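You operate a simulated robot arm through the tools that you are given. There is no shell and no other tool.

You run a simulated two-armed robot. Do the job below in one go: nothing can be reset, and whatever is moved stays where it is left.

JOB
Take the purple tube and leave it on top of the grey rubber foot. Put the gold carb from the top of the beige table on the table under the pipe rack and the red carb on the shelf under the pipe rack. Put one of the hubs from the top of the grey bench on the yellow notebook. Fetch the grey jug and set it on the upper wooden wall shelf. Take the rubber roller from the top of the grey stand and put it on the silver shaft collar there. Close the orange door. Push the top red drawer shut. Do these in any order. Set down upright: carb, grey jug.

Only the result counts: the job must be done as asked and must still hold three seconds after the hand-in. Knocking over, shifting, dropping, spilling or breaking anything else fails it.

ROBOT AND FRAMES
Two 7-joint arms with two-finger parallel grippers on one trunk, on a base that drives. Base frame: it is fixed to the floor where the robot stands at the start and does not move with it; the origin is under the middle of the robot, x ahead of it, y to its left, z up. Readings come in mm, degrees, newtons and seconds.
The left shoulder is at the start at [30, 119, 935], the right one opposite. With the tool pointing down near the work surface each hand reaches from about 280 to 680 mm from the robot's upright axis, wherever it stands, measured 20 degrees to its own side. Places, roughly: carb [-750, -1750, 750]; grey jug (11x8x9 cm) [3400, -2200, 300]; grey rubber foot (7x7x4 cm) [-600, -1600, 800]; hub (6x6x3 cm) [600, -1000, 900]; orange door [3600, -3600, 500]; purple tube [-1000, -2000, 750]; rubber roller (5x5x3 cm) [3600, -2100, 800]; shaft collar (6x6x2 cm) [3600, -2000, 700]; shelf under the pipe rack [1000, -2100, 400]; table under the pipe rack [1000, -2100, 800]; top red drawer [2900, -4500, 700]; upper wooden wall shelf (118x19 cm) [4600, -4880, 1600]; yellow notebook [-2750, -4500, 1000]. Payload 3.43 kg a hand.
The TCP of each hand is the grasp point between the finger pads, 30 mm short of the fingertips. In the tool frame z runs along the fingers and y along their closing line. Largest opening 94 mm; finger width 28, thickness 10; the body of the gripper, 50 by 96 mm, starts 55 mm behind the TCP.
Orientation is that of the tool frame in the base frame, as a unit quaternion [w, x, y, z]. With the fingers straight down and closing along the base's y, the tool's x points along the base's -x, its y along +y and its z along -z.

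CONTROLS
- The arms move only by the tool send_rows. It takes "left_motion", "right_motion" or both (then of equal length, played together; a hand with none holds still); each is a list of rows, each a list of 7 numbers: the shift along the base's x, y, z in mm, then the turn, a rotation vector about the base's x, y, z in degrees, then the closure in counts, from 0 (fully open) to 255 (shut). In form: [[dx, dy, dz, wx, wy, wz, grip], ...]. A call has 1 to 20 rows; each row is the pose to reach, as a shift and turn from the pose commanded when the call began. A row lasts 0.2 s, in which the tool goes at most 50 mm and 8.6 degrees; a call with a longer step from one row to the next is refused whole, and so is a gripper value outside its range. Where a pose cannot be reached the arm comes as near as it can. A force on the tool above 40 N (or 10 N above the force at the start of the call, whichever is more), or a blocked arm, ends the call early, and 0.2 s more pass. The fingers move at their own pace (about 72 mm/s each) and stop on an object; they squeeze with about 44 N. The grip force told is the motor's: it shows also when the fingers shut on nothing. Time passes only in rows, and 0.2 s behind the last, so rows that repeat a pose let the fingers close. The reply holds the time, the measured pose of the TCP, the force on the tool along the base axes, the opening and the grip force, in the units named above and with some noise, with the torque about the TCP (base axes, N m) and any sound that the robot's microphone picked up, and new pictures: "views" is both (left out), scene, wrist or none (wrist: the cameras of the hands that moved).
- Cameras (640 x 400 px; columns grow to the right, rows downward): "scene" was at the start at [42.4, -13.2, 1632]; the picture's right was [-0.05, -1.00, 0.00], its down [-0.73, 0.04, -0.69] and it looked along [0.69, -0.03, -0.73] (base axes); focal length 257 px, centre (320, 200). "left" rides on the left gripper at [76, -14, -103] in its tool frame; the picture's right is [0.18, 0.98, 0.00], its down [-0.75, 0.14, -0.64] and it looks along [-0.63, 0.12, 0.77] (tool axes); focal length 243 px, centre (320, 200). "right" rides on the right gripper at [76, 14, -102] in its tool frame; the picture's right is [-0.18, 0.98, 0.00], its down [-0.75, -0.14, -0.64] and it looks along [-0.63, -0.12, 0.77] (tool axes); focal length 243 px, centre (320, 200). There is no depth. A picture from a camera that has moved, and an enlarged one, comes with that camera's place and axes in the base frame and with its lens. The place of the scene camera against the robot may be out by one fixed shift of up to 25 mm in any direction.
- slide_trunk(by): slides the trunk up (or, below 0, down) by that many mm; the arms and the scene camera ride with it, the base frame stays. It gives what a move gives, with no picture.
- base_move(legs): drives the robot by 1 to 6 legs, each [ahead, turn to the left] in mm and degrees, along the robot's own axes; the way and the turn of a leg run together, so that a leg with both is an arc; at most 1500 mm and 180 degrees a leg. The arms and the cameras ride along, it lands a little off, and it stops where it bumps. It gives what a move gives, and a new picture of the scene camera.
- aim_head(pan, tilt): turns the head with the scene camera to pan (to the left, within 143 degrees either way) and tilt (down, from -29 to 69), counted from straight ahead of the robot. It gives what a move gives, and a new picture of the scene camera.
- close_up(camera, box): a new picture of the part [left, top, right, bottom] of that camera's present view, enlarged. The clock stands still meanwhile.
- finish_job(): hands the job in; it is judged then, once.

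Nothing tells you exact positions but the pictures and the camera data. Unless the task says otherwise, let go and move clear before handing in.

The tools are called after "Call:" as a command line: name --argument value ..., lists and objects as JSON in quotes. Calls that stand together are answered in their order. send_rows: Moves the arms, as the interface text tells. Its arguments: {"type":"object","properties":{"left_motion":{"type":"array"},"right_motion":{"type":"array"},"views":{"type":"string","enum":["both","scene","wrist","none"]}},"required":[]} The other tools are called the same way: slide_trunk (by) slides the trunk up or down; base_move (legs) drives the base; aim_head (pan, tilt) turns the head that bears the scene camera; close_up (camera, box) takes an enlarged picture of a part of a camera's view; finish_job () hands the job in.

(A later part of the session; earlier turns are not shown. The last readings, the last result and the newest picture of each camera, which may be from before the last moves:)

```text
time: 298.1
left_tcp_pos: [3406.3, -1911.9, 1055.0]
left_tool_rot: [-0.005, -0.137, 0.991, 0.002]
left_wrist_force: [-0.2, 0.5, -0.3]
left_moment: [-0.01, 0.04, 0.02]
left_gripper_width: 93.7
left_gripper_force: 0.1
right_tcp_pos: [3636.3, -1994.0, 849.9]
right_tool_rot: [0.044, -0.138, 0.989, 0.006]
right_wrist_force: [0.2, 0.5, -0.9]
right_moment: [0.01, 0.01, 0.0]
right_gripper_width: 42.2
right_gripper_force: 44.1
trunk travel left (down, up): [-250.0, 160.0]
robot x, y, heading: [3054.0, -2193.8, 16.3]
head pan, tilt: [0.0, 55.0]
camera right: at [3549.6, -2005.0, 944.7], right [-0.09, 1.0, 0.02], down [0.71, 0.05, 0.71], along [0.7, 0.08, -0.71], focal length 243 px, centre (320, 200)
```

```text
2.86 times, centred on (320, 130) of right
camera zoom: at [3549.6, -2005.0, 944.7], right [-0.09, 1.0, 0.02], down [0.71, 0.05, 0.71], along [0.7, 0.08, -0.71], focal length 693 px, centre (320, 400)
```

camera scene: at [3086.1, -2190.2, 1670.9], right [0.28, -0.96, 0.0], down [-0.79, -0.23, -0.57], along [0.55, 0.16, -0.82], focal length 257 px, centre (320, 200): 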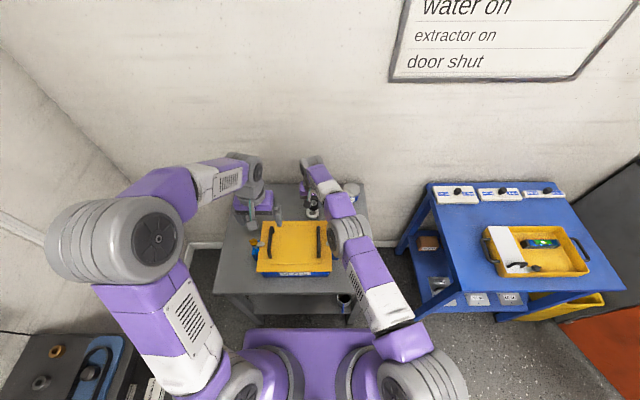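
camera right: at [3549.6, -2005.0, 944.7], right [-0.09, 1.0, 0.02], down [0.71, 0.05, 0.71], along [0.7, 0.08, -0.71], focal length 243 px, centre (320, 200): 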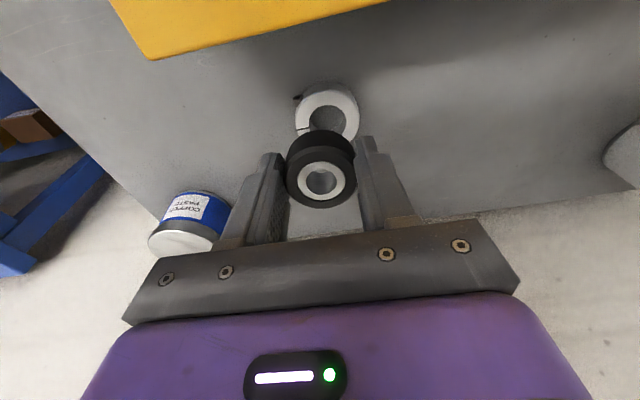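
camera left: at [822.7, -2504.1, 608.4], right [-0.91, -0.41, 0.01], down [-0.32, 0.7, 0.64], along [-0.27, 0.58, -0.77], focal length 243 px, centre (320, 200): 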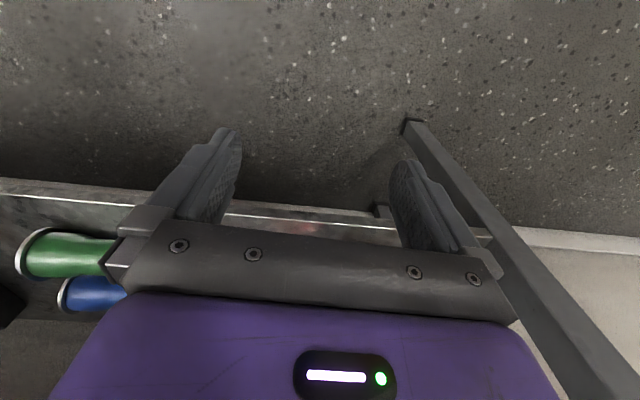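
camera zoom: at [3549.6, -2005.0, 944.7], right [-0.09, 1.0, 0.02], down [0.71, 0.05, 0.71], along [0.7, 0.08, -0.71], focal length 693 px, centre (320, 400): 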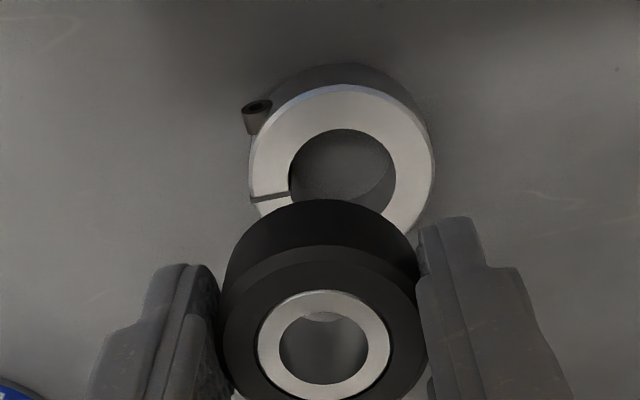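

Now the collar is fully visible at (3639,-1986). I'll shift 7 mm left and lower to just above it.

Call:
send_rows --right_motion '[[1, 7, -15, 0, 0, 0, 255], [1, 7, -35, 0, 0, 0, 255], [1, 7, -42, 0, 0, 0, 255], [1, 7, -42, 0, 0, 0, 255]]' --views "wrist"

Call:
close_up --camera "right" --box '[220, 60, 420, 200]'

Call:
close_up --camera "scene" --box '[270, 180, 370, 243]'

```text
time: 299.1
left_tcp_pos: [3405.7, -1913.1, 1056.0]
left_tool_rot: [-0.004, -0.136, 0.991, 0.002]
left_wrist_force: [0.2, 0.0, -0.4]
left_moment: [-0.01, -0.04, 0.0]
left_gripper_width: 94.1
left_gripper_force: 0.1
right_tcp_pos: [3637.8, -1987.4, 808.7]
right_tool_rot: [0.043, -0.137, 0.99, 0.006]
right_wrist_force: [-0.2, 0.0, -0.6]
right_moment: [-0.03, -0.02, 0.0]
right_gripper_width: 42.4
right_gripper_force: 43.7
trunk travel left (down, up): [-250.0, 160.0]
robot x, y, heading: [3051.0, -2197.7, 16.3]
head pan, tilt: [0.0, 55.0]
camera right: at [3551.0, -1998.0, 903.5], right [-0.09, 1.0, 0.02], down [0.71, 0.05, 0.7], along [0.7, 0.08, -0.71], focal length 243 px, centre (320, 200)
```

right: 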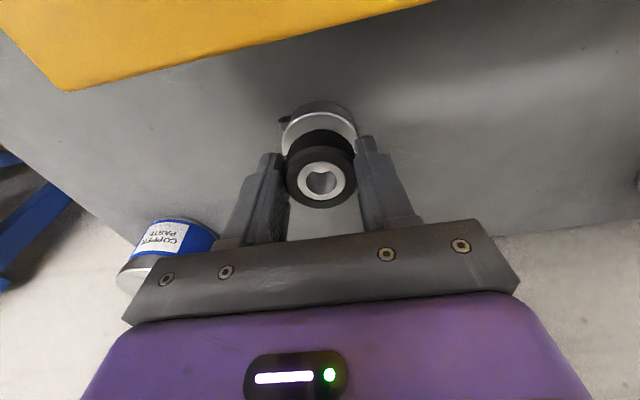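

```text
2.86 times, centred on (320, 130) of right
camera zoom: at [3551.0, -1998.0, 903.5], right [-0.09, 1.0, 0.02], down [0.71, 0.05, 0.7], along [0.7, 0.08, -0.71], focal length 693 px, centre (320, 400)
```

zoom: 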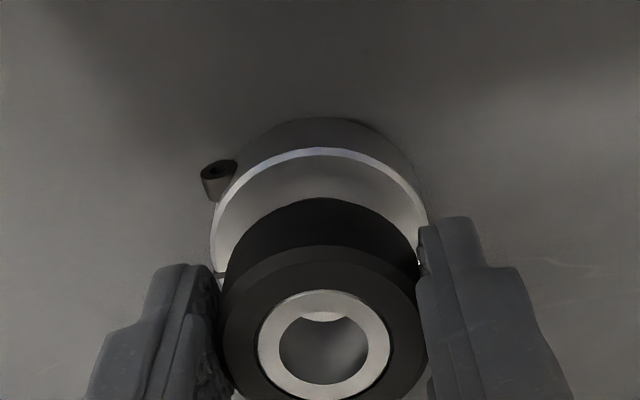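

```text
6.35 times, centred on (320, 212) of scene
camera zoom: at [3085.7, -2190.0, 1670.9], right [0.28, -0.96, 0.0], down [-0.79, -0.23, -0.57], along [0.55, 0.16, -0.82], focal length 1630 px, centre (320, 127)
```

zoom: 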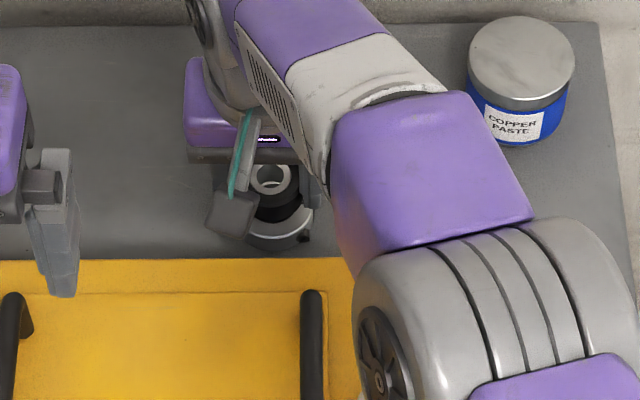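

Call:
send_rows --right_motion '[[2, 2, -4, 0, 0, 0, 255], [2, 2, -9, 0, 0, 0, 255], [2, 2, -9, 0, 0, 0, 255]]' --views "none"

```text
time: 299.9
left_tcp_pos: [3405.7, -1912.9, 1055.6]
left_tool_rot: [-0.004, -0.137, 0.991, 0.001]
left_wrist_force: [0.2, 1.2, 0.2]
left_moment: [0.0, 0.01, 0.05]
left_gripper_width: 94.1
left_gripper_force: 0.1
right_tcp_pos: [3639.2, -1985.9, 798.5]
right_tool_rot: [0.044, -0.138, 0.989, 0.007]
right_wrist_force: [0.1, 0.6, 0.3]
right_moment: [0.04, 0.0, 0.0]
right_gripper_width: 42.3
right_gripper_force: 44.0
trunk travel left (down, up): [-250.0, 160.0]
robot x, y, heading: [3050.4, -2191.7, 16.2]
head pan, tilt: [0.0, 55.0]
```

Call:
send_rows --right_motion '[[0, 0, -2, 0, 0, 0, 255], [0, 0, -4, 0, 0, 0, 255], [0, 0, -4, 0, 0, 0, 255]]' --views "none"

```text
time: 300.6
left_tcp_pos: [3406.3, -1912.7, 1056.9]
left_tool_rot: [-0.005, -0.137, 0.991, 0.002]
left_wrist_force: [0.0, 0.4, 0.0]
left_moment: [0.0, -0.01, 0.03]
left_gripper_width: 94.0
left_gripper_force: 0.0
right_tcp_pos: [3639.5, -1984.9, 794.5]
right_tool_rot: [0.043, -0.137, 0.99, 0.006]
right_wrist_force: [0.4, 0.3, -0.5]
right_moment: [0.03, -0.03, 0.0]
right_gripper_width: 42.4
right_gripper_force: 44.0
trunk travel left (down, up): [-250.0, 160.0]
robot x, y, heading: [3052.6, -2192.3, 16.2]
head pan, tilt: [0.0, 55.0]
```

Call:
send_rows --right_motion '[[0, 0, -2, 0, 0, 0, 255], [0, 0, -4, 0, 0, 0, 255], [0, 0, -4, 0, 0, 0, 255]]' --views "wrist"

Call:
close_up --camera "right" --box '[220, 60, 420, 200]'

```text
time: 301.4
left_tcp_pos: [3405.7, -1912.6, 1057.7]
left_tool_rot: [-0.005, -0.136, 0.991, 0.002]
left_wrist_force: [0.3, 0.9, 0.5]
left_moment: [0.01, -0.05, 0.03]
left_gripper_width: 94.3
left_gripper_force: 0.0
right_tcp_pos: [3639.3, -1986.2, 791.6]
right_tool_rot: [0.046, -0.138, 0.989, 0.007]
right_wrist_force: [-1.0, -0.6, 8.3]
right_moment: [-0.14, 0.15, 0.02]
right_gripper_width: 42.4
right_gripper_force: 43.8
trunk travel left (down, up): [-250.0, 160.0]
robot x, y, heading: [3056.8, -2193.4, 16.4]
head pan, tilt: [0.0, 55.0]
camera right: at [3552.0, -1996.1, 888.0], right [-0.09, 1.0, 0.02], down [0.7, 0.05, 0.71], along [0.7, 0.08, -0.71], focal length 243 px, centre (320, 200)
```

right: 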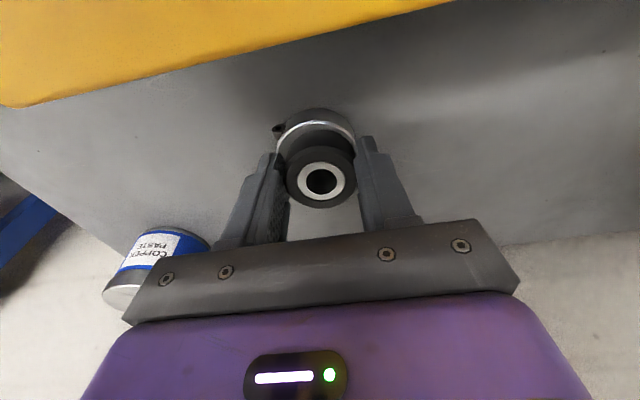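

```text
2.86 times, centred on (320, 130) of right
camera zoom: at [3552.0, -1996.1, 888.0], right [-0.09, 1.0, 0.02], down [0.7, 0.05, 0.71], along [0.7, 0.08, -0.71], focal length 693 px, centre (320, 400)
```

zoom: 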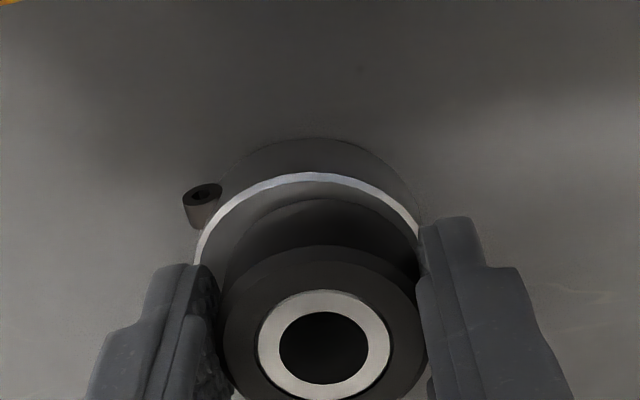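

The roller rests centred on the collar. I'll open and lift away.

Call:
send_rows --right_motion '[[0, 0, 0, 0, 0, 0, 150], [0, 0, 0, 0, 0, 0, 135], [0, 0, 0, 0, 0, 0, 120], [0, 0, 0, 0, 0, 0, 100], [0, 0, 0, 0, 0, 0, 60], [0, 0, 0, 0, 0, 0, 20], [0, 0, 25, 0, 0, 0, 0], [0, 0, 65, 0, 0, 0, 0], [0, 0, 105, 0, 0, 0, 0]]' --views "wrist"

Call:
close_up --camera "right" --box '[220, 40, 420, 165]'

```text
time: 303.4
left_tcp_pos: [3405.5, -1912.2, 1056.5]
left_tool_rot: [-0.004, -0.137, 0.991, 0.002]
left_wrist_force: [-0.7, -0.3, 0.5]
left_moment: [0.0, 0.02, -0.01]
left_gripper_width: 93.9
left_gripper_force: 0.1
right_tcp_pos: [3646.4, -1978.2, 895.0]
right_tool_rot: [0.042, -0.137, 0.99, 0.006]
right_wrist_force: [0.2, 0.4, 0.2]
right_moment: [-0.01, 0.0, -0.01]
right_gripper_width: 93.8
right_gripper_force: 0.0
right hand out of reach, approached as far as the arm can: row 8, 9
trunk travel left (down, up): [-250.0, 160.0]
robot x, y, heading: [3049.9, -2189.3, 16.1]
head pan, tilt: [0.0, 55.0]
camera right: at [3560.2, -1988.8, 990.8], right [-0.09, 1.0, 0.01], down [0.71, 0.05, 0.7], along [0.7, 0.07, -0.71], focal length 243 px, centre (320, 200)
```

right: 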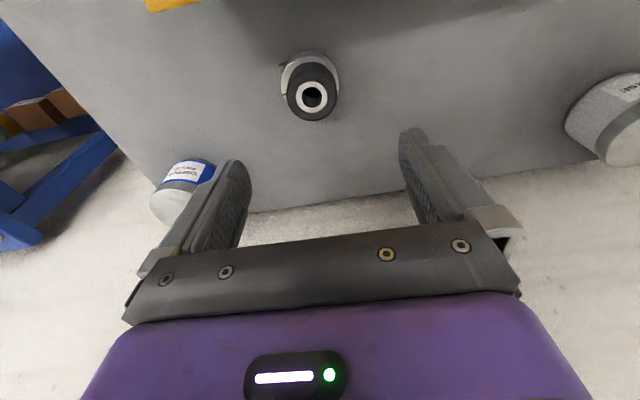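

```text
3.20 times, centred on (320, 102) of right
camera zoom: at [3560.2, -1988.8, 990.8], right [-0.09, 1.0, 0.01], down [0.71, 0.05, 0.7], along [0.7, 0.07, -0.71], focal length 776 px, centre (320, 512)
```

zoom: 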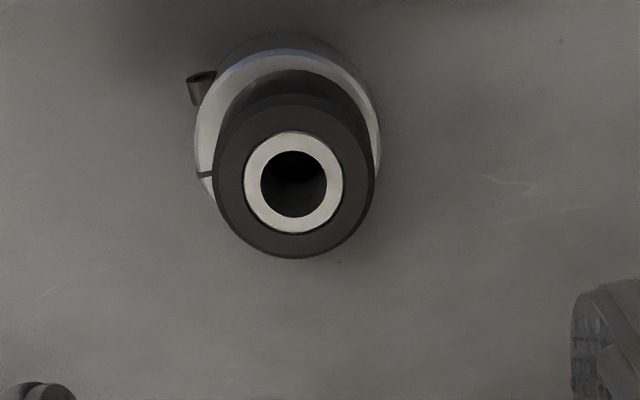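

The roller sits on the collar. I'll raise and retract the right hand clear of the box.

Call:
send_rows --right_motion '[[-20, -6, 40, -0.5, 1.6, 0, 0], [-45, -13, 75, -1, 3.2, 0, 0], [-80, -24, 95, -1.4, 4.8, 0, 0], [-125, -37, 105, -1.4, 4.8, 0, 0], [-170, -50, 105, -1.4, 4.8, 0, 0], [-215, -75, 105, -1.4, 4.8, 0, 0], [-255, -105, 105, -1.4, 4.8, 0, 0], [-285, -140, 105, -1.4, 4.8, 0, 0]]' --views "scene"

Call:
close_up --camera "scene" --box '[210, 160, 390, 330]'

```text
refused: row 6 steps farther than a row can; nothing moved
```

```text
2.35 times, centred on (300, 245) of scene
camera zoom: at [3085.3, -2190.1, 1671.0], right [0.28, -0.96, 0.0], down [-0.79, -0.23, -0.57], along [0.55, 0.16, -0.82], focal length 604 px, centre (367, 94)
```

zoom: 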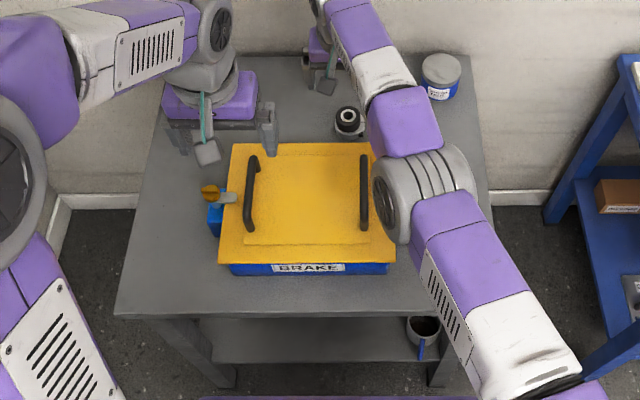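

Call:
send_rows --right_motion '[[-20, -6, 40, -0.5, 1.6, 0, 0], [-45, -13, 75, -1, 3.2, 0, 0], [-80, -24, 95, -1.4, 4.8, 0, 0], [-125, -37, 105, -1.4, 4.8, 0, 0], [-168, -55, 105, -1.4, 4.8, 0, 0], [-208, -80, 105, -1.4, 4.8, 0, 0], [-243, -110, 105, -1.4, 4.8, 0, 0], [-275, -145, 105, -1.4, 4.8, 0, 0]]' --views "scene"

Call:
close_up --camera "scene" --box '[210, 160, 390, 330]'

```text
time: 305.2
left_tcp_pos: [3406.3, -1911.5, 1055.5]
left_tool_rot: [-0.006, -0.136, 0.991, 0.002]
left_wrist_force: [-0.2, 0.1, -0.6]
left_moment: [0.02, 0.03, 0.0]
left_gripper_width: 94.0
left_gripper_force: 0.0
right_tcp_pos: [3568.2, -1926.2, 1039.4]
right_tool_rot: [0.0, -0.138, 0.99, -0.002]
right_wrist_force: [0.0, -0.5, -0.8]
right_moment: [0.04, 0.02, -0.01]
right_gripper_width: 94.0
right_gripper_force: 0.1
right hand out of reach, approached as far as the arm can: row 1, 2, 3, 4, 5, 6, 7, 8
trunk travel left (down, up): [-250.0, 160.0]
robot x, y, heading: [3053.0, -2191.2, 16.5]
head pan, tilt: [0.0, 55.0]
camera scene: at [3086.3, -2190.1, 1670.9], right [0.28, -0.96, 0.0], down [-0.79, -0.23, -0.57], along [0.55, 0.16, -0.82], focal length 257 px, centre (320, 200)
```

scene: 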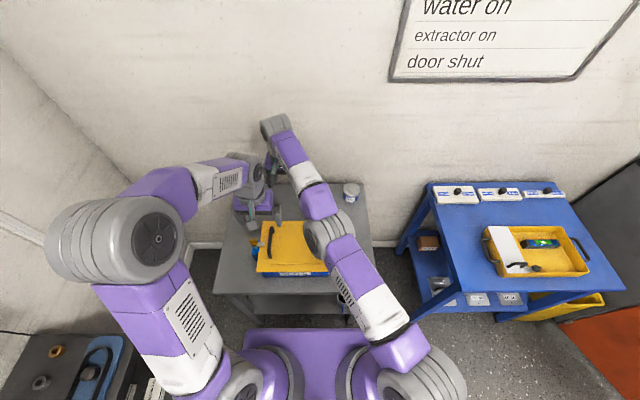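

```text
2.35 times, centred on (300, 245) of scene
camera zoom: at [3086.3, -2190.1, 1670.9], right [0.28, -0.96, 0.0], down [-0.79, -0.23, -0.57], along [0.55, 0.16, -0.82], focal length 604 px, centre (367, 94)
```

zoom: 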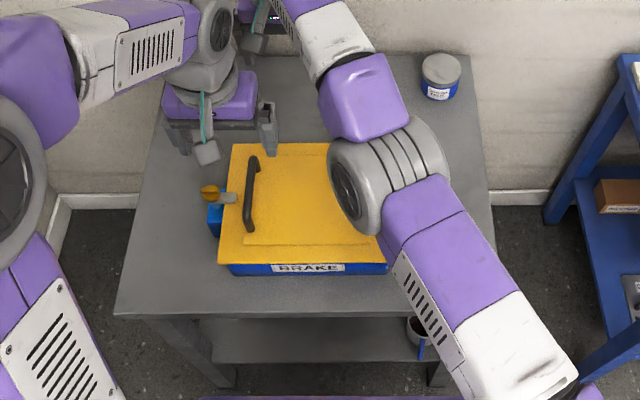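

The right arm's solution lagged and drifted left instead of pulling back. I'll guide it in small steps toward the right.

Call:
send_rows --right_motion '[[0, -20, 0, 0, 0, 0, 0], [0, -40, 0, 0, 0, 0, 0]]' --views "none"

```text
time: 305.9
left_tcp_pos: [3404.5, -1912.9, 1056.4]
left_tool_rot: [-0.005, -0.137, 0.991, 0.002]
left_wrist_force: [0.4, 0.2, -0.2]
left_moment: [0.02, 0.02, 0.0]
left_gripper_width: 93.9
left_gripper_force: 0.0
right_tcp_pos: [3591.5, -1950.6, 1044.4]
right_tool_rot: [0.0, -0.137, 0.991, -0.001]
right_wrist_force: [-0.6, -0.2, -0.5]
right_moment: [0.02, -0.02, 0.0]
right_gripper_width: 93.7
right_gripper_force: 0.1
right hand out of reach, approached as far as the arm can: row 1, 2
trunk travel left (down, up): [-250.0, 160.0]
robot x, y, heading: [3048.9, -2192.5, 16.2]
head pan, tilt: [0.0, 55.0]
```

Call:
send_rows --right_motion '[[0, 0, -25, 0, 0, 0, 0], [0, 0, -50, 0, 0, 0, 0]]' --views "none"

```text
time: 306.4
left_tcp_pos: [3405.8, -1911.6, 1056.5]
left_tool_rot: [-0.004, -0.136, 0.991, 0.002]
left_wrist_force: [-0.6, 0.1, 0.0]
left_moment: [-0.01, 0.02, 0.02]
left_gripper_width: 94.1
left_gripper_force: 0.1
right_tcp_pos: [3596.9, -1946.9, 994.4]
right_tool_rot: [0.0, -0.138, 0.99, 0.0]
right_wrist_force: [0.5, 0.5, 0.5]
right_moment: [-0.02, 0.03, -0.04]
right_gripper_width: 93.8
right_gripper_force: 0.2
right hand out of reach, approached as far as the arm can: row 1, 2
trunk travel left (down, up): [-250.0, 160.0]
robot x, y, heading: [3056.6, -2193.5, 16.2]
head pan, tilt: [0.0, 55.0]
```

Call:
send_rows --right_motion '[[-10, -8, -20, 0, 0, 0, 0], [-20, -16, -40, 0, 0, 0, 0]]' --views "none"

```text
time: 307.1
left_tcp_pos: [3406.0, -1912.0, 1056.5]
left_tool_rot: [-0.005, -0.137, 0.991, 0.002]
left_wrist_force: [-0.1, 0.9, -1.5]
left_moment: [0.0, -0.01, -0.02]
left_gripper_width: 94.1
left_gripper_force: 0.1
right_tcp_pos: [3600.3, -1944.4, 957.4]
right_tool_rot: [0.0, -0.137, 0.991, -0.001]
right_wrist_force: [1.0, -0.5, -0.1]
right_moment: [-0.02, 0.01, -0.02]
right_gripper_width: 94.1
right_gripper_force: 0.0
right hand out of reach, approached as far as the arm can: row 1, 2
trunk travel left (down, up): [-250.0, 160.0]
robot x, y, heading: [3051.9, -2191.2, 16.2]
head pan, tilt: [0.0, 55.0]
```

Call:
send_rows --right_motion '[[0, 0, 0, 2.2, -7.6, 0, 0], [0, 0, 0, 4.4, -15, 0, 0]]' --views "none"

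```text
time: 307.6
left_tcp_pos: [3406.1, -1912.4, 1056.9]
left_tool_rot: [-0.005, -0.137, 0.991, 0.003]
left_wrist_force: [0.6, -0.1, -0.2]
left_moment: [-0.01, -0.02, -0.04]
left_gripper_width: 94.2
left_gripper_force: 0.1
right_tcp_pos: [3635.2, -1909.3, 956.8]
right_tool_rot: [0.135, -0.136, 0.981, 0.019]
right_wrist_force: [0.4, -0.8, 0.5]
right_moment: [-0.02, 0.01, 0.0]
right_gripper_width: 94.1
right_gripper_force: 0.0
right hand out of reach, approached as far as the arm can: row 1, 2
trunk travel left (down, up): [-250.0, 160.0]
robot x, y, heading: [3046.2, -2191.6, 16.3]
head pan, tilt: [0.0, 55.0]
```

It seems a joint limit is holding the reach across the body. I'll move the hand tangentially to the right to free it.

Call:
send_rows --right_motion '[[0, -40, 0, -2.2, 7.5, 0, 0], [10, -85, 0, -4.4, 15, 0, 0], [30, -125, 0, -4.4, 15, 0, 0], [45, -165, 0, -4.4, 15, 0, 0]]' --views "scene"

```text
time: 308.6
left_tcp_pos: [3405.6, -1914.2, 1055.3]
left_tool_rot: [-0.005, -0.137, 0.991, 0.002]
left_wrist_force: [0.2, 0.4, -0.5]
left_moment: [-0.03, -0.01, 0.02]
left_gripper_width: 93.9
left_gripper_force: 0.1
right_tcp_pos: [3679.7, -2074.4, 954.6]
right_tool_rot: [0.0, -0.139, 0.99, 0.0]
right_wrist_force: [0.4, -0.1, -0.8]
right_moment: [0.0, 0.02, 0.0]
right_gripper_width: 94.3
right_gripper_force: 0.1
trunk travel left (down, up): [-250.0, 160.0]
robot x, y, heading: [3051.0, -2193.8, 16.1]
head pan, tilt: [0.0, 55.0]
camera scene: at [3086.1, -2191.2, 1670.9], right [0.28, -0.96, 0.0], down [-0.79, -0.23, -0.57], along [0.55, 0.16, -0.82], focal length 257 px, centre (320, 200)
```

scene: 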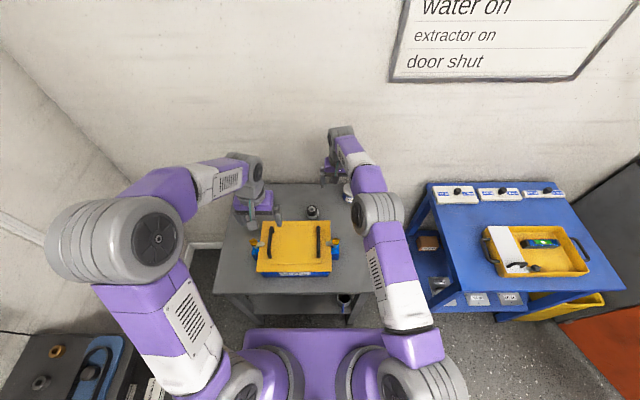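

That freed it. Now I'll pull the right hand back toward the body on its own side.

Call:
send_rows --right_motion '[[-35, -24, 10, 0, 0, 0, 0], [-70, -48, 20, 0, 0, 0, 0], [-105, -72, 30, 0, 0, 0, 0], [-140, -95, 40, 0, 0, 0, 0], [-175, -118, 50, 0, 0, 0, 0], [-210, -142, 50, 0, 0, 0, 0], [-243, -165, 50, 0, 0, 0, 0]]' --views "scene"

Call:
close_up --camera "scene" --box '[210, 160, 390, 330]'

```text
time: 310.2
left_tcp_pos: [3405.2, -1913.3, 1056.0]
left_tool_rot: [-0.005, -0.136, 0.991, 0.003]
left_wrist_force: [-0.1, -0.3, 0.2]
left_moment: [0.0, -0.03, -0.01]
left_gripper_width: 93.8
left_gripper_force: 0.1
right_tcp_pos: [3433.2, -2239.1, 1007.4]
right_tool_rot: [0.0, -0.138, 0.99, 0.0]
right_wrist_force: [0.5, -0.2, 0.0]
right_moment: [0.01, -0.01, -0.01]
right_gripper_width: 94.0
right_gripper_force: 0.0
trunk travel left (down, up): [-250.0, 160.0]
robot x, y, heading: [3052.4, -2191.7, 16.4]
head pan, tilt: [0.0, 55.0]
camera scene: at [3084.6, -2190.9, 1671.0], right [0.28, -0.96, 0.0], down [-0.79, -0.23, -0.57], along [0.55, 0.16, -0.82], focal length 257 px, centre (320, 200)
```

scene: 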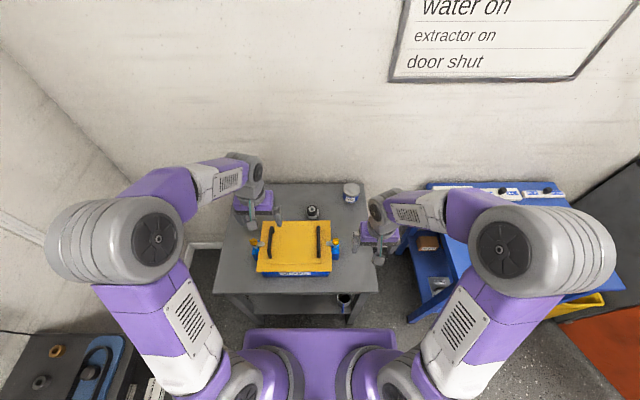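

```text
2.35 times, centred on (300, 245) of scene
camera zoom: at [3084.6, -2190.9, 1671.0], right [0.28, -0.96, 0.0], down [-0.79, -0.23, -0.57], along [0.55, 0.16, -0.82], focal length 604 px, centre (367, 94)
```

zoom: 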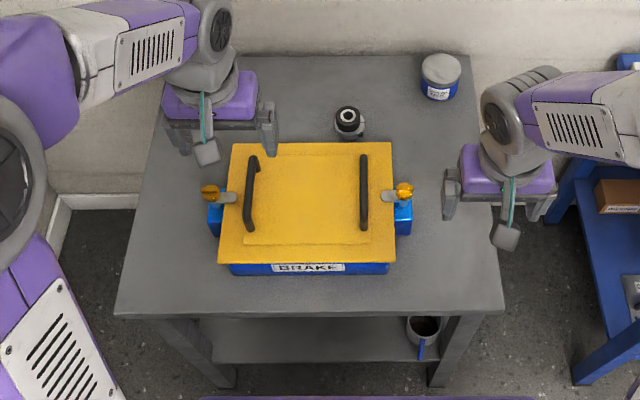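

Roller on collar confirmed. Now for the jug: I'll back off, lower the trunk and look at it from the front.

Call:
base_move --legs '[[-225, 0]]'

Call:
slide_trunk --by -250

Call:
aim_head --pan -10 --tilt 45

Call:
close_up --camera "scene" --box '[220, 190, 380, 290]'

```text
time: 312.0
left_tcp_pos: [3188.8, -1975.4, 1055.6]
left_tool_rot: [-0.004, -0.137, 0.991, 0.002]
left_wrist_force: [-0.3, -0.2, 0.6]
left_moment: [-0.01, -0.01, -0.02]
left_gripper_width: 94.0
left_gripper_force: 0.1
right_tcp_pos: [3220.4, -2299.9, 1007.6]
right_tool_rot: [0.0, -0.138, 0.99, -0.001]
right_wrist_force: [0.3, 0.1, -0.1]
right_moment: [-0.05, -0.01, 0.0]
right_gripper_width: 94.2
right_gripper_force: 0.2
trunk travel left (down, up): [-250.0, 160.0]
robot x, y, heading: [2840.0, -2255.8, 16.4]
head pan, tilt: [0.0, 55.0]
camera scene: at [2869.8, -2253.3, 1671.0], right [0.28, -0.96, 0.0], down [-0.79, -0.23, -0.57], along [0.55, 0.16, -0.82], focal length 257 px, centre (320, 200)
```

scene: 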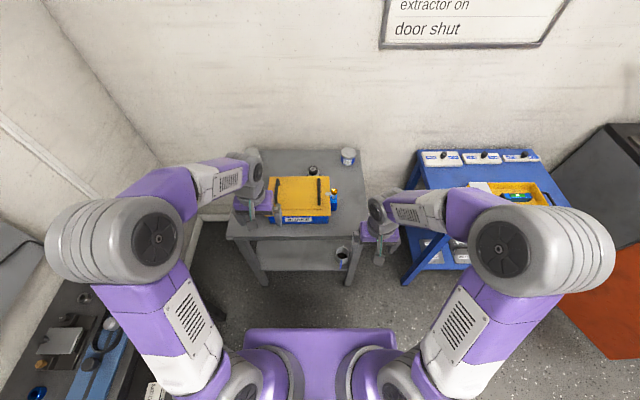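

```text
time: 314.5
left_tcp_pos: [3189.7, -1974.6, 806.0]
left_tool_rot: [-0.005, -0.136, 0.991, 0.002]
left_wrist_force: [-0.4, 0.0, 0.1]
left_moment: [0.05, -0.04, -0.01]
left_gripper_width: 94.2
left_gripper_force: 0.1
right_tcp_pos: [3221.5, -2301.3, 757.8]
right_tool_rot: [0.0, -0.138, 0.99, -0.001]
right_wrist_force: [-0.3, -0.3, 0.0]
right_moment: [-0.01, 0.01, -0.01]
right_gripper_width: 94.1
right_gripper_force: 0.0
trunk travel left (down, up): [0.0, 410.0]
robot x, y, heading: [2836.3, -2256.3, 16.4]
head pan, tilt: [0.0, 55.0]
```

```text
time: 315.3
left_tcp_pos: [3192.1, -1974.7, 806.7]
left_tool_rot: [-0.005, -0.137, 0.991, 0.002]
left_wrist_force: [0.5, -0.4, -0.1]
left_moment: [0.01, -0.02, 0.02]
left_gripper_width: 93.9
left_gripper_force: 0.0
right_tcp_pos: [3221.0, -2300.7, 757.0]
right_tool_rot: [0.0, -0.138, 0.99, -0.001]
right_wrist_force: [-0.2, -0.5, 0.2]
right_moment: [0.01, 0.04, 0.0]
right_gripper_width: 94.1
right_gripper_force: 0.1
trunk travel left (down, up): [0.0, 410.0]
robot x, y, heading: [2837.6, -2251.1, 16.7]
head pan, tilt: [-10.0, 45.0]
camera scene: at [2882.4, -2264.3, 1434.3], right [0.11, -0.99, 0.0], down [-0.7, -0.08, -0.71], along [0.7, 0.08, -0.71], focal length 257 px, centre (320, 200)
```

scene: 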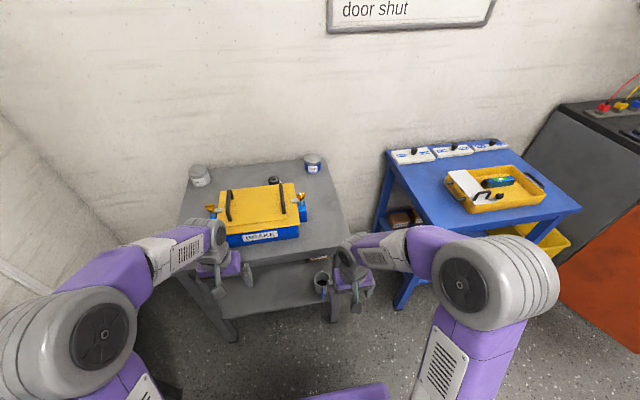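

```text
4.00 times, centred on (300, 240) of scene
camera zoom: at [2882.4, -2264.3, 1434.3], right [0.11, -0.99, 0.0], down [-0.7, -0.08, -0.71], along [0.7, 0.08, -0.71], focal length 1027 px, centre (400, 40)
```

zoom: 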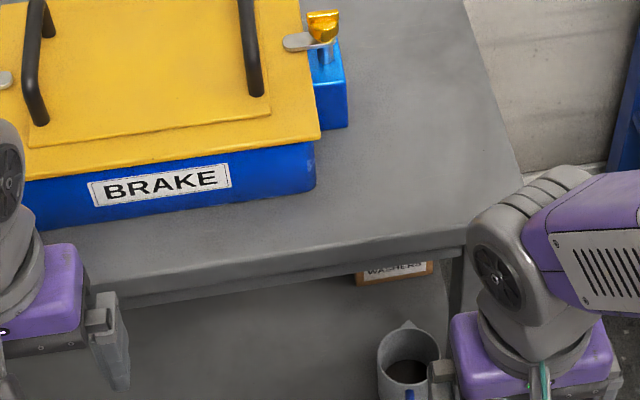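

The jug (with dark liquid, so it must stay upright) is at about (3452,-2215), its handle toward me. I'll bring the right hand low in front of it while turning the tool to point forward.

Call:
send_rows --right_motion '[[9, 5, -23, 2.1, -7.2, 0, 0], [18, 9, -46, 4.3, -14.4, 0, 0], [27, 14, -69, 6.4, -21.6, 0, 0], [36, 18, -92, 8.5, -28.8, 0, 0], [45, 23, -115, 10.7, -36, 0, 0], [53, 27, -138, 12.8, -43.1, 0, 0], [62, 32, -161, 14.9, -50.3, 0, 0], [71, 36, -184, 17.1, -57.5, 0, 0]]' --views "both"

```text
time: 317.1
left_tcp_pos: [3190.0, -1974.8, 806.1]
left_tool_rot: [-0.005, -0.136, 0.991, 0.002]
left_wrist_force: [0.6, -0.4, -0.3]
left_moment: [0.01, 0.02, -0.01]
left_gripper_width: 93.8
left_gripper_force: 0.0
right_tcp_pos: [3291.3, -2266.0, 572.6]
right_tool_rot: [0.496, -0.118, 0.857, 0.073]
right_wrist_force: [-0.3, 0.2, 0.4]
right_moment: [0.0, -0.01, -0.02]
right_gripper_width: 94.1
right_gripper_force: 0.2
trunk travel left (down, up): [0.0, 410.0]
robot x, y, heading: [2838.5, -2254.3, 16.1]
head pan, tilt: [-10.0, 45.0]
camera scene: at [2882.6, -2264.4, 1434.3], right [0.11, -0.99, 0.0], down [-0.7, -0.08, -0.71], along [0.7, 0.08, -0.71], focal length 257 px, centre (320, 200)
camera right: at [3164.5, -2288.9, 557.8], right [-0.18, 0.97, 0.17], down [-0.13, -0.19, 0.97], along [0.97, 0.16, 0.16], focal length 243 px, centre (320, 200)
```

scene: 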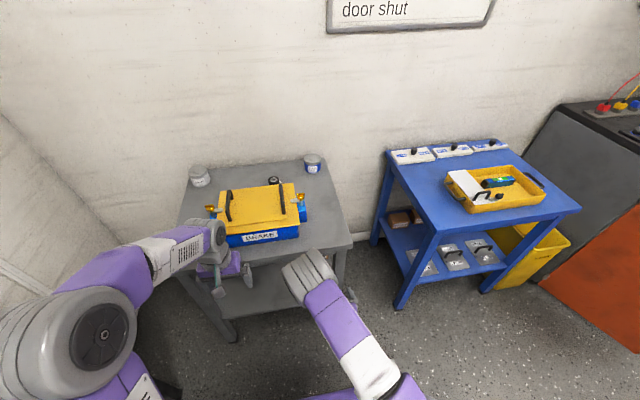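
right: 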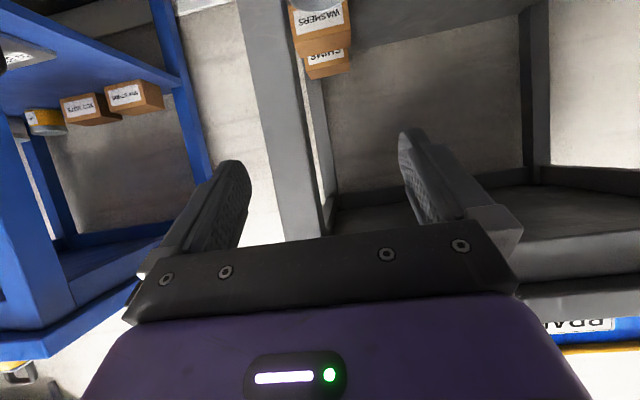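

Call:
send_rows --right_motion '[[0, 0, -43, 0, 0, 0, 0], [0, 0, -86, 0, 0, 0, 0], [0, 0, -129, 0, 0, 0, 0], [0, 0, -172, 0, 0, 0, 0], [0, 0, -172, 0, 0, 0, 0]]' --views "both"

Call:
close_up --camera "right" --box '[200, 0, 440, 150]'

```text
time: 318.3
left_tcp_pos: [3191.3, -1974.8, 806.7]
left_tool_rot: [-0.004, -0.138, 0.99, 0.002]
left_wrist_force: [-0.1, 1.1, 0.1]
left_moment: [0.0, 0.0, 0.02]
left_gripper_width: 94.2
left_gripper_force: 0.1
right_tcp_pos: [3292.2, -2264.9, 402.5]
right_tool_rot: [0.494, -0.119, 0.858, 0.074]
right_wrist_force: [0.3, 0.7, -0.9]
right_moment: [0.01, -0.02, 0.01]
right_gripper_width: 94.1
right_gripper_force: 0.0
trunk travel left (down, up): [0.0, 410.0]
robot x, y, heading: [2837.4, -2254.5, 16.4]
head pan, tilt: [-10.0, 45.0]
camera scene: at [2882.5, -2264.3, 1434.4], right [0.11, -0.99, 0.0], down [-0.7, -0.08, -0.71], along [0.7, 0.08, -0.71], focal length 257 px, centre (320, 200)
camera right: at [3164.6, -2286.9, 388.5], right [-0.18, 0.97, 0.17], down [-0.13, -0.19, 0.97], along [0.97, 0.16, 0.16], focal length 243 px, centre (320, 200)
```

scene: 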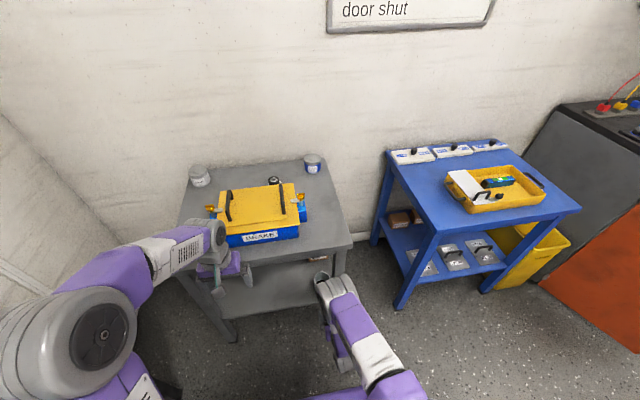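
right: 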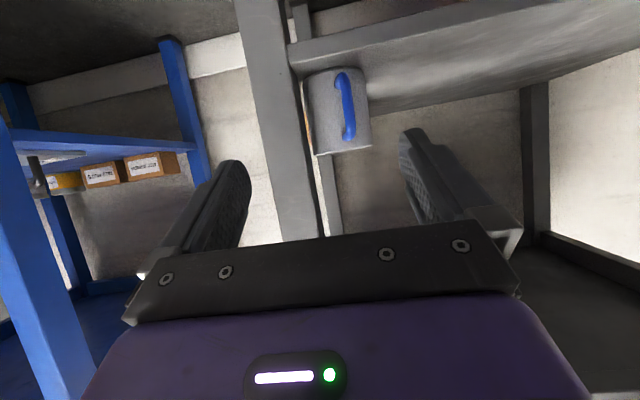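

```text
2.67 times, centred on (320, 75) of right
camera zoom: at [3164.6, -2286.9, 388.5], right [-0.18, 0.97, 0.17], down [-0.13, -0.19, 0.97], along [0.97, 0.16, 0.16], focal length 647 px, centre (320, 533)
```

zoom: 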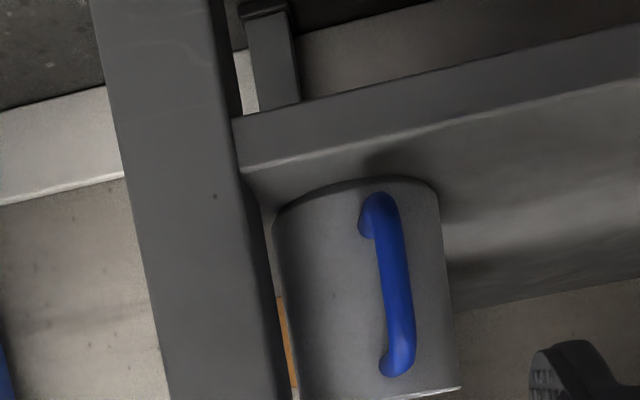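

The wrist view shows the handle clearly, with the jug's side flush against the stand leg. I'll grip the handle lightly to slide the jug left, away from the leg; first approach with the fingers partly closed.

Call:
send_rows --right_motion '[[-4, 12, -25, 0, 0, 0, 80], [-7, 23, -52, 0, 0, 0, 146], [20, 31, -52, 0, 0, 0, 146], [47, 39, -52, 0, 0, 0, 146], [65, 44, -52, 0, 0, 0, 146], [65, 44, -52, 0, 0, 0, 146]]' --views "both"

Call:
close_up --camera "right" --box '[200, 20, 440, 170]'

```text
time: 319.7
left_tcp_pos: [3190.2, -1975.1, 805.5]
left_tool_rot: [-0.004, -0.137, 0.991, 0.002]
left_wrist_force: [1.2, 0.4, 0.5]
left_moment: [0.02, -0.03, -0.04]
left_gripper_width: 94.1
left_gripper_force: 0.0
right_tcp_pos: [3359.2, -2219.2, 350.7]
right_tool_rot: [0.494, -0.119, 0.858, 0.074]
right_wrist_force: [-0.1, 0.1, -0.2]
right_moment: [0.01, 0.02, -0.01]
right_gripper_width: 39.8
right_gripper_force: 0.1
trunk travel left (down, up): [0.0, 410.0]
robot x, y, heading: [2836.2, -2258.5, 16.4]
head pan, tilt: [-10.0, 45.0]
camera scene: at [2882.4, -2264.3, 1434.4], right [0.11, -0.99, 0.0], down [-0.7, -0.08, -0.71], along [0.7, 0.08, -0.71], focal length 257 px, centre (320, 200)
camera right: at [3232.0, -2242.2, 336.2], right [-0.18, 0.97, 0.17], down [-0.13, -0.19, 0.97], along [0.97, 0.16, 0.16], focal length 243 px, centre (320, 200)
```

scene: 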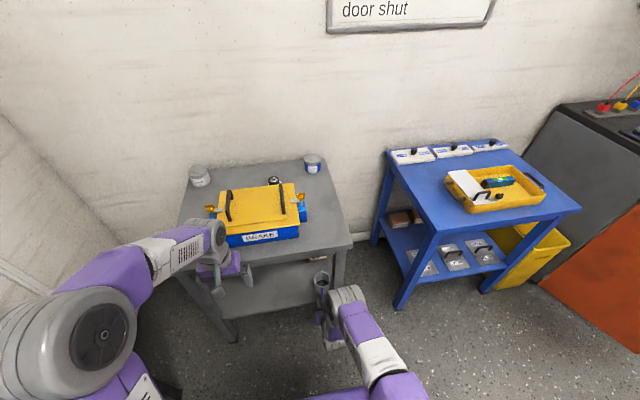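
right: 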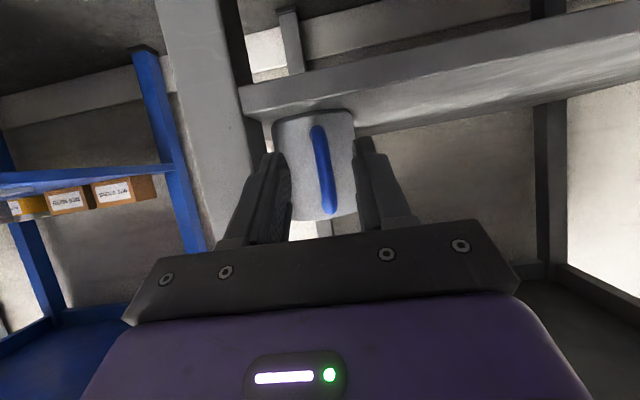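

```text
2.67 times, centred on (320, 95) of right
camera zoom: at [3232.0, -2242.2, 336.2], right [-0.18, 0.97, 0.17], down [-0.13, -0.19, 0.97], along [0.97, 0.16, 0.16], focal length 647 px, centre (320, 480)
```

zoom: 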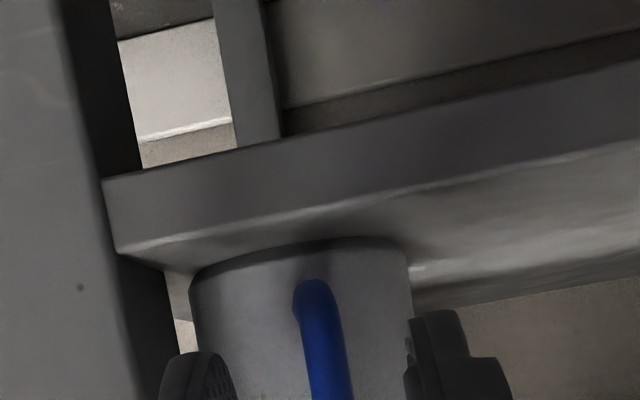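

The handle is centred between the fingers. I'll advance 18 mm and close on it.

Call:
send_rows --right_motion '[[9, 3, 0, 0, 0, 0, 146], [17, 5, 0, 0, 0, 0, 146], [17, 5, 0, 0, 0, 0, 200], [17, 5, 0, 0, 0, 0, 255], [17, 5, 0, 0, 0, 0, 255]]' --views "wrist"

Call:
close_up --camera "right" --box '[200, 60, 440, 240]'

```text
time: 320.9
left_tcp_pos: [3190.6, -1975.7, 806.8]
left_tool_rot: [-0.004, -0.137, 0.991, 0.002]
left_wrist_force: [0.0, 0.8, -0.9]
left_moment: [-0.01, -0.01, 0.01]
left_gripper_width: 93.8
left_gripper_force: 0.1
right_tcp_pos: [3375.3, -2215.3, 350.4]
right_tool_rot: [0.494, -0.119, 0.858, 0.074]
right_wrist_force: [-0.3, -0.2, 2.4]
right_moment: [-0.11, -0.2, -0.09]
right_gripper_width: 9.0
right_gripper_force: 43.2
trunk travel left (down, up): [0.0, 410.0]
robot x, y, heading: [2838.7, -2254.9, 16.5]
head pan, tilt: [-10.0, 45.0]
camera right: at [3248.1, -2238.3, 336.1], right [-0.18, 0.97, 0.17], down [-0.13, -0.19, 0.97], along [0.97, 0.16, 0.16], focal length 243 px, centre (320, 200)
```

right: 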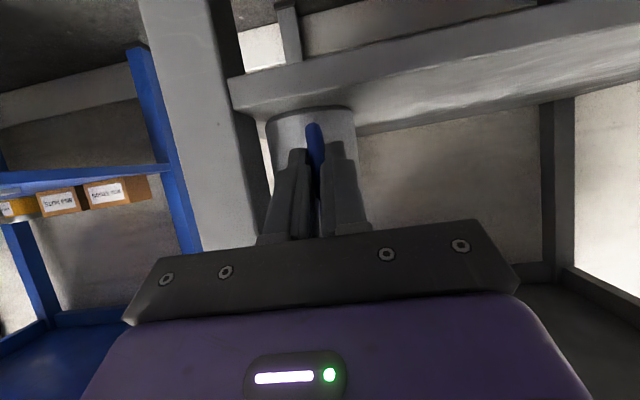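

```text
2.22 times, centred on (320, 150) of right
camera zoom: at [3248.1, -2238.3, 336.1], right [-0.18, 0.97, 0.17], down [-0.13, -0.19, 0.97], along [0.97, 0.16, 0.16], focal length 539 px, centre (320, 311)
```

zoom: 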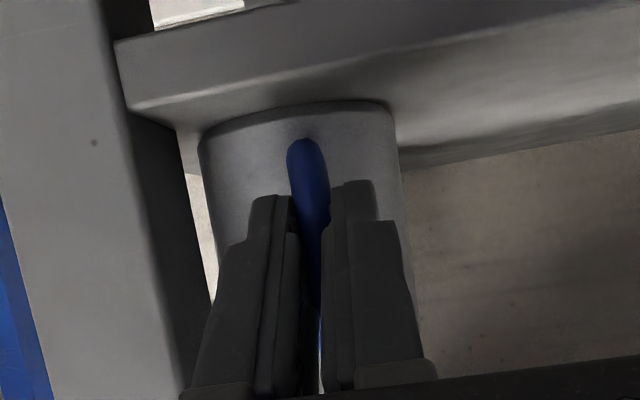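

Handle gripped (9 mm). I'll slide the jug 80 mm left, slowly.

Call:
send_rows --right_motion '[[-3, 10, 1, 0, 0, 0, 255], [-6, 19, 1, 0, 0, 0, 255], [-9, 29, 1, 0, 0, 0, 255], [-11, 38, 1, 0, 0, 0, 255], [-14, 48, 1, 0, 0, 0, 255], [-17, 57, 1, 0, 0, 0, 255], [-20, 67, 1, 0, 0, 0, 255], [-23, 77, 1, 0, 0, 0, 255], [-23, 77, 0, 0, 0, 0, 255]]' --views "both"

Call:
close_up --camera "scene" --box '[240, 220, 400, 320]'

```text
time: 322.9
left_tcp_pos: [3188.9, -1975.0, 806.3]
left_tool_rot: [-0.004, -0.136, 0.991, 0.002]
left_wrist_force: [0.3, -0.6, 0.3]
left_moment: [0.02, 0.0, 0.0]
left_gripper_width: 94.1
left_gripper_force: 0.1
right_tcp_pos: [3350.7, -2137.8, 349.7]
right_tool_rot: [0.496, -0.12, 0.857, 0.075]
right_wrist_force: [-2.8, -0.4, 6.9]
right_moment: [-0.16, -0.47, -0.07]
right_gripper_width: 8.9
right_gripper_force: 43.1
trunk travel left (down, up): [0.0, 410.0]
robot x, y, heading: [2838.6, -2253.4, 16.4]
head pan, tilt: [-10.0, 45.0]
camera scene: at [2881.6, -2264.4, 1434.5], right [0.11, -0.99, 0.0], down [-0.7, -0.08, -0.71], along [0.7, 0.08, -0.71], focal length 257 px, centre (320, 200)
camera right: at [3224.2, -2160.9, 335.8], right [-0.19, 0.97, 0.17], down [-0.13, -0.19, 0.97], along [0.97, 0.16, 0.16], focal length 243 px, centre (320, 200)
```

scene: 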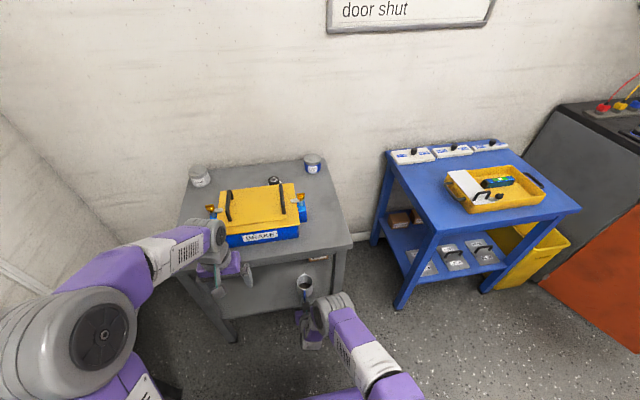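
right: 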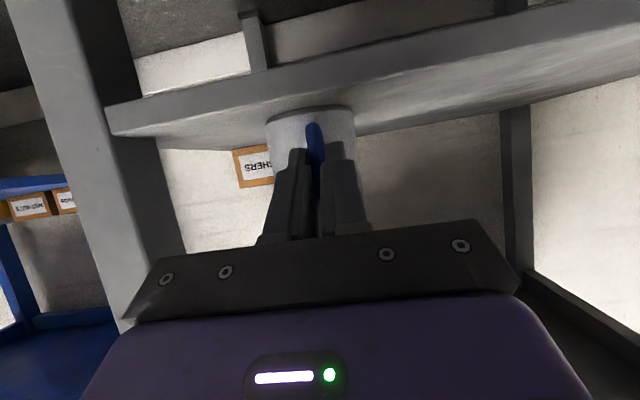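

```text
4.00 times, centred on (320, 270) of scene
camera zoom: at [2881.6, -2264.4, 1434.5], right [0.11, -0.99, 0.0], down [-0.7, -0.08, -0.71], along [0.7, 0.08, -0.71], focal length 1027 px, centre (320, -80)
```

zoom: 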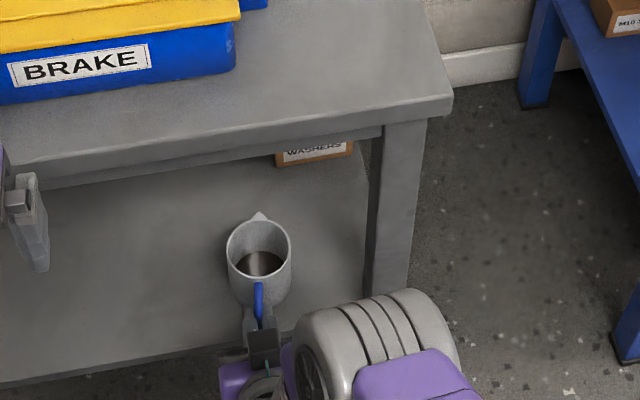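

The jug is clear of the leg now. I'll let go of the handle, back off, and turn the tool fully horizontal to grip the jug's body.

Call:
send_rows --right_motion '[[0, 0, 0, 0, 0, 0, 200], [0, 0, 0, 0, 0, 0, 146], [-20, -6, 0, 0, 0, 0, 146], [-48, -14, 0, 0, 0, 0, 146], [-76, -22, 0, 0, 0, 0, 120], [-100, -30, 0, 2.1, -7.2, 0, 60], [-110, -32, 0, 4.3, -14.4, 0, 0], [-118, -35, 0, 6.4, -21.6, 0, 0], [-118, -35, 0, 8.5, -28.8, 0, 0], [-118, -35, 0, 8.5, -28.8, 0, 0]]' --views "both"

Call:
close_up --camera "scene" --box '[240, 220, 400, 320]'

```text
time: 325.1
left_tcp_pos: [3189.7, -1975.4, 806.1]
left_tool_rot: [-0.005, -0.137, 0.991, 0.002]
left_wrist_force: [0.2, 0.1, 0.7]
left_moment: [0.02, -0.04, 0.02]
left_gripper_width: 94.1
left_gripper_force: 0.0
right_tcp_pos: [3281.3, -2217.3, 412.4]
right_tool_rot: [0.7, -0.098, 0.7, 0.105]
right_wrist_force: [-0.2, -0.1, 0.3]
right_moment: [-0.01, 0.02, 0.02]
right_gripper_width: 94.1
right_gripper_force: 0.1
right hand out of reach, approached as far as the arm can: row 7, 8, 9, 10
trunk travel left (down, up): [0.0, 410.0]
robot x, y, heading: [2838.5, -2257.2, 16.0]
head pan, tilt: [-10.0, 45.0]
camera scene: at [2882.6, -2264.4, 1434.4], right [0.11, -0.99, 0.0], down [-0.7, -0.08, -0.71], along [0.7, 0.08, -0.71], focal length 257 px, centre (320, 200)
camera right: at [3177.1, -2233.2, 337.1], right [-0.28, 0.94, 0.2], down [-0.57, -0.33, 0.75], along [0.77, 0.1, 0.63], focal length 243 px, centre (320, 200)
```

scene: 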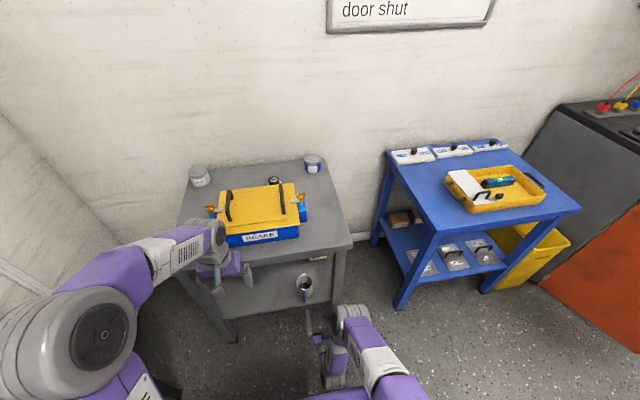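
right: 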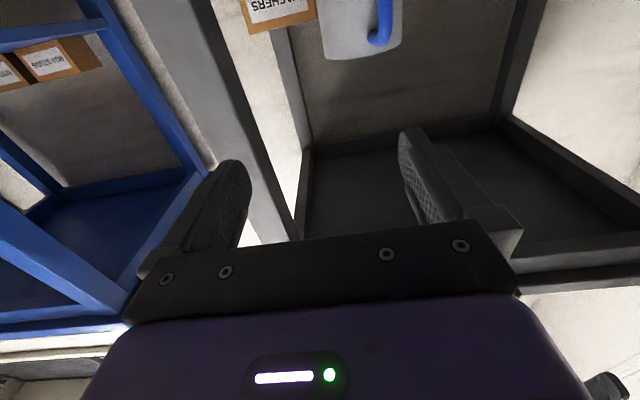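

```text
4.00 times, centred on (320, 270) of scene
camera zoom: at [2882.6, -2264.4, 1434.4], right [0.11, -0.99, 0.0], down [-0.7, -0.08, -0.71], along [0.7, 0.08, -0.71], focal length 1027 px, centre (320, -80)
```

zoom: 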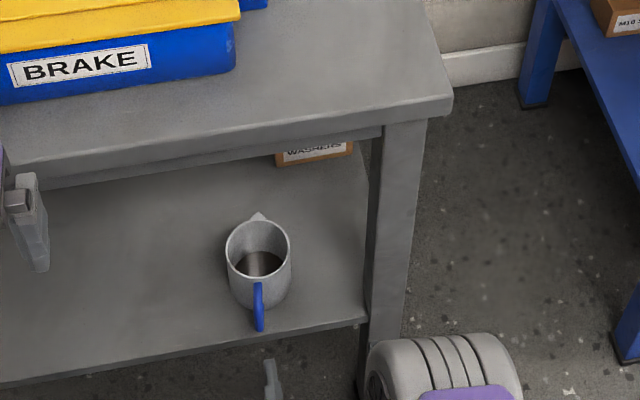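

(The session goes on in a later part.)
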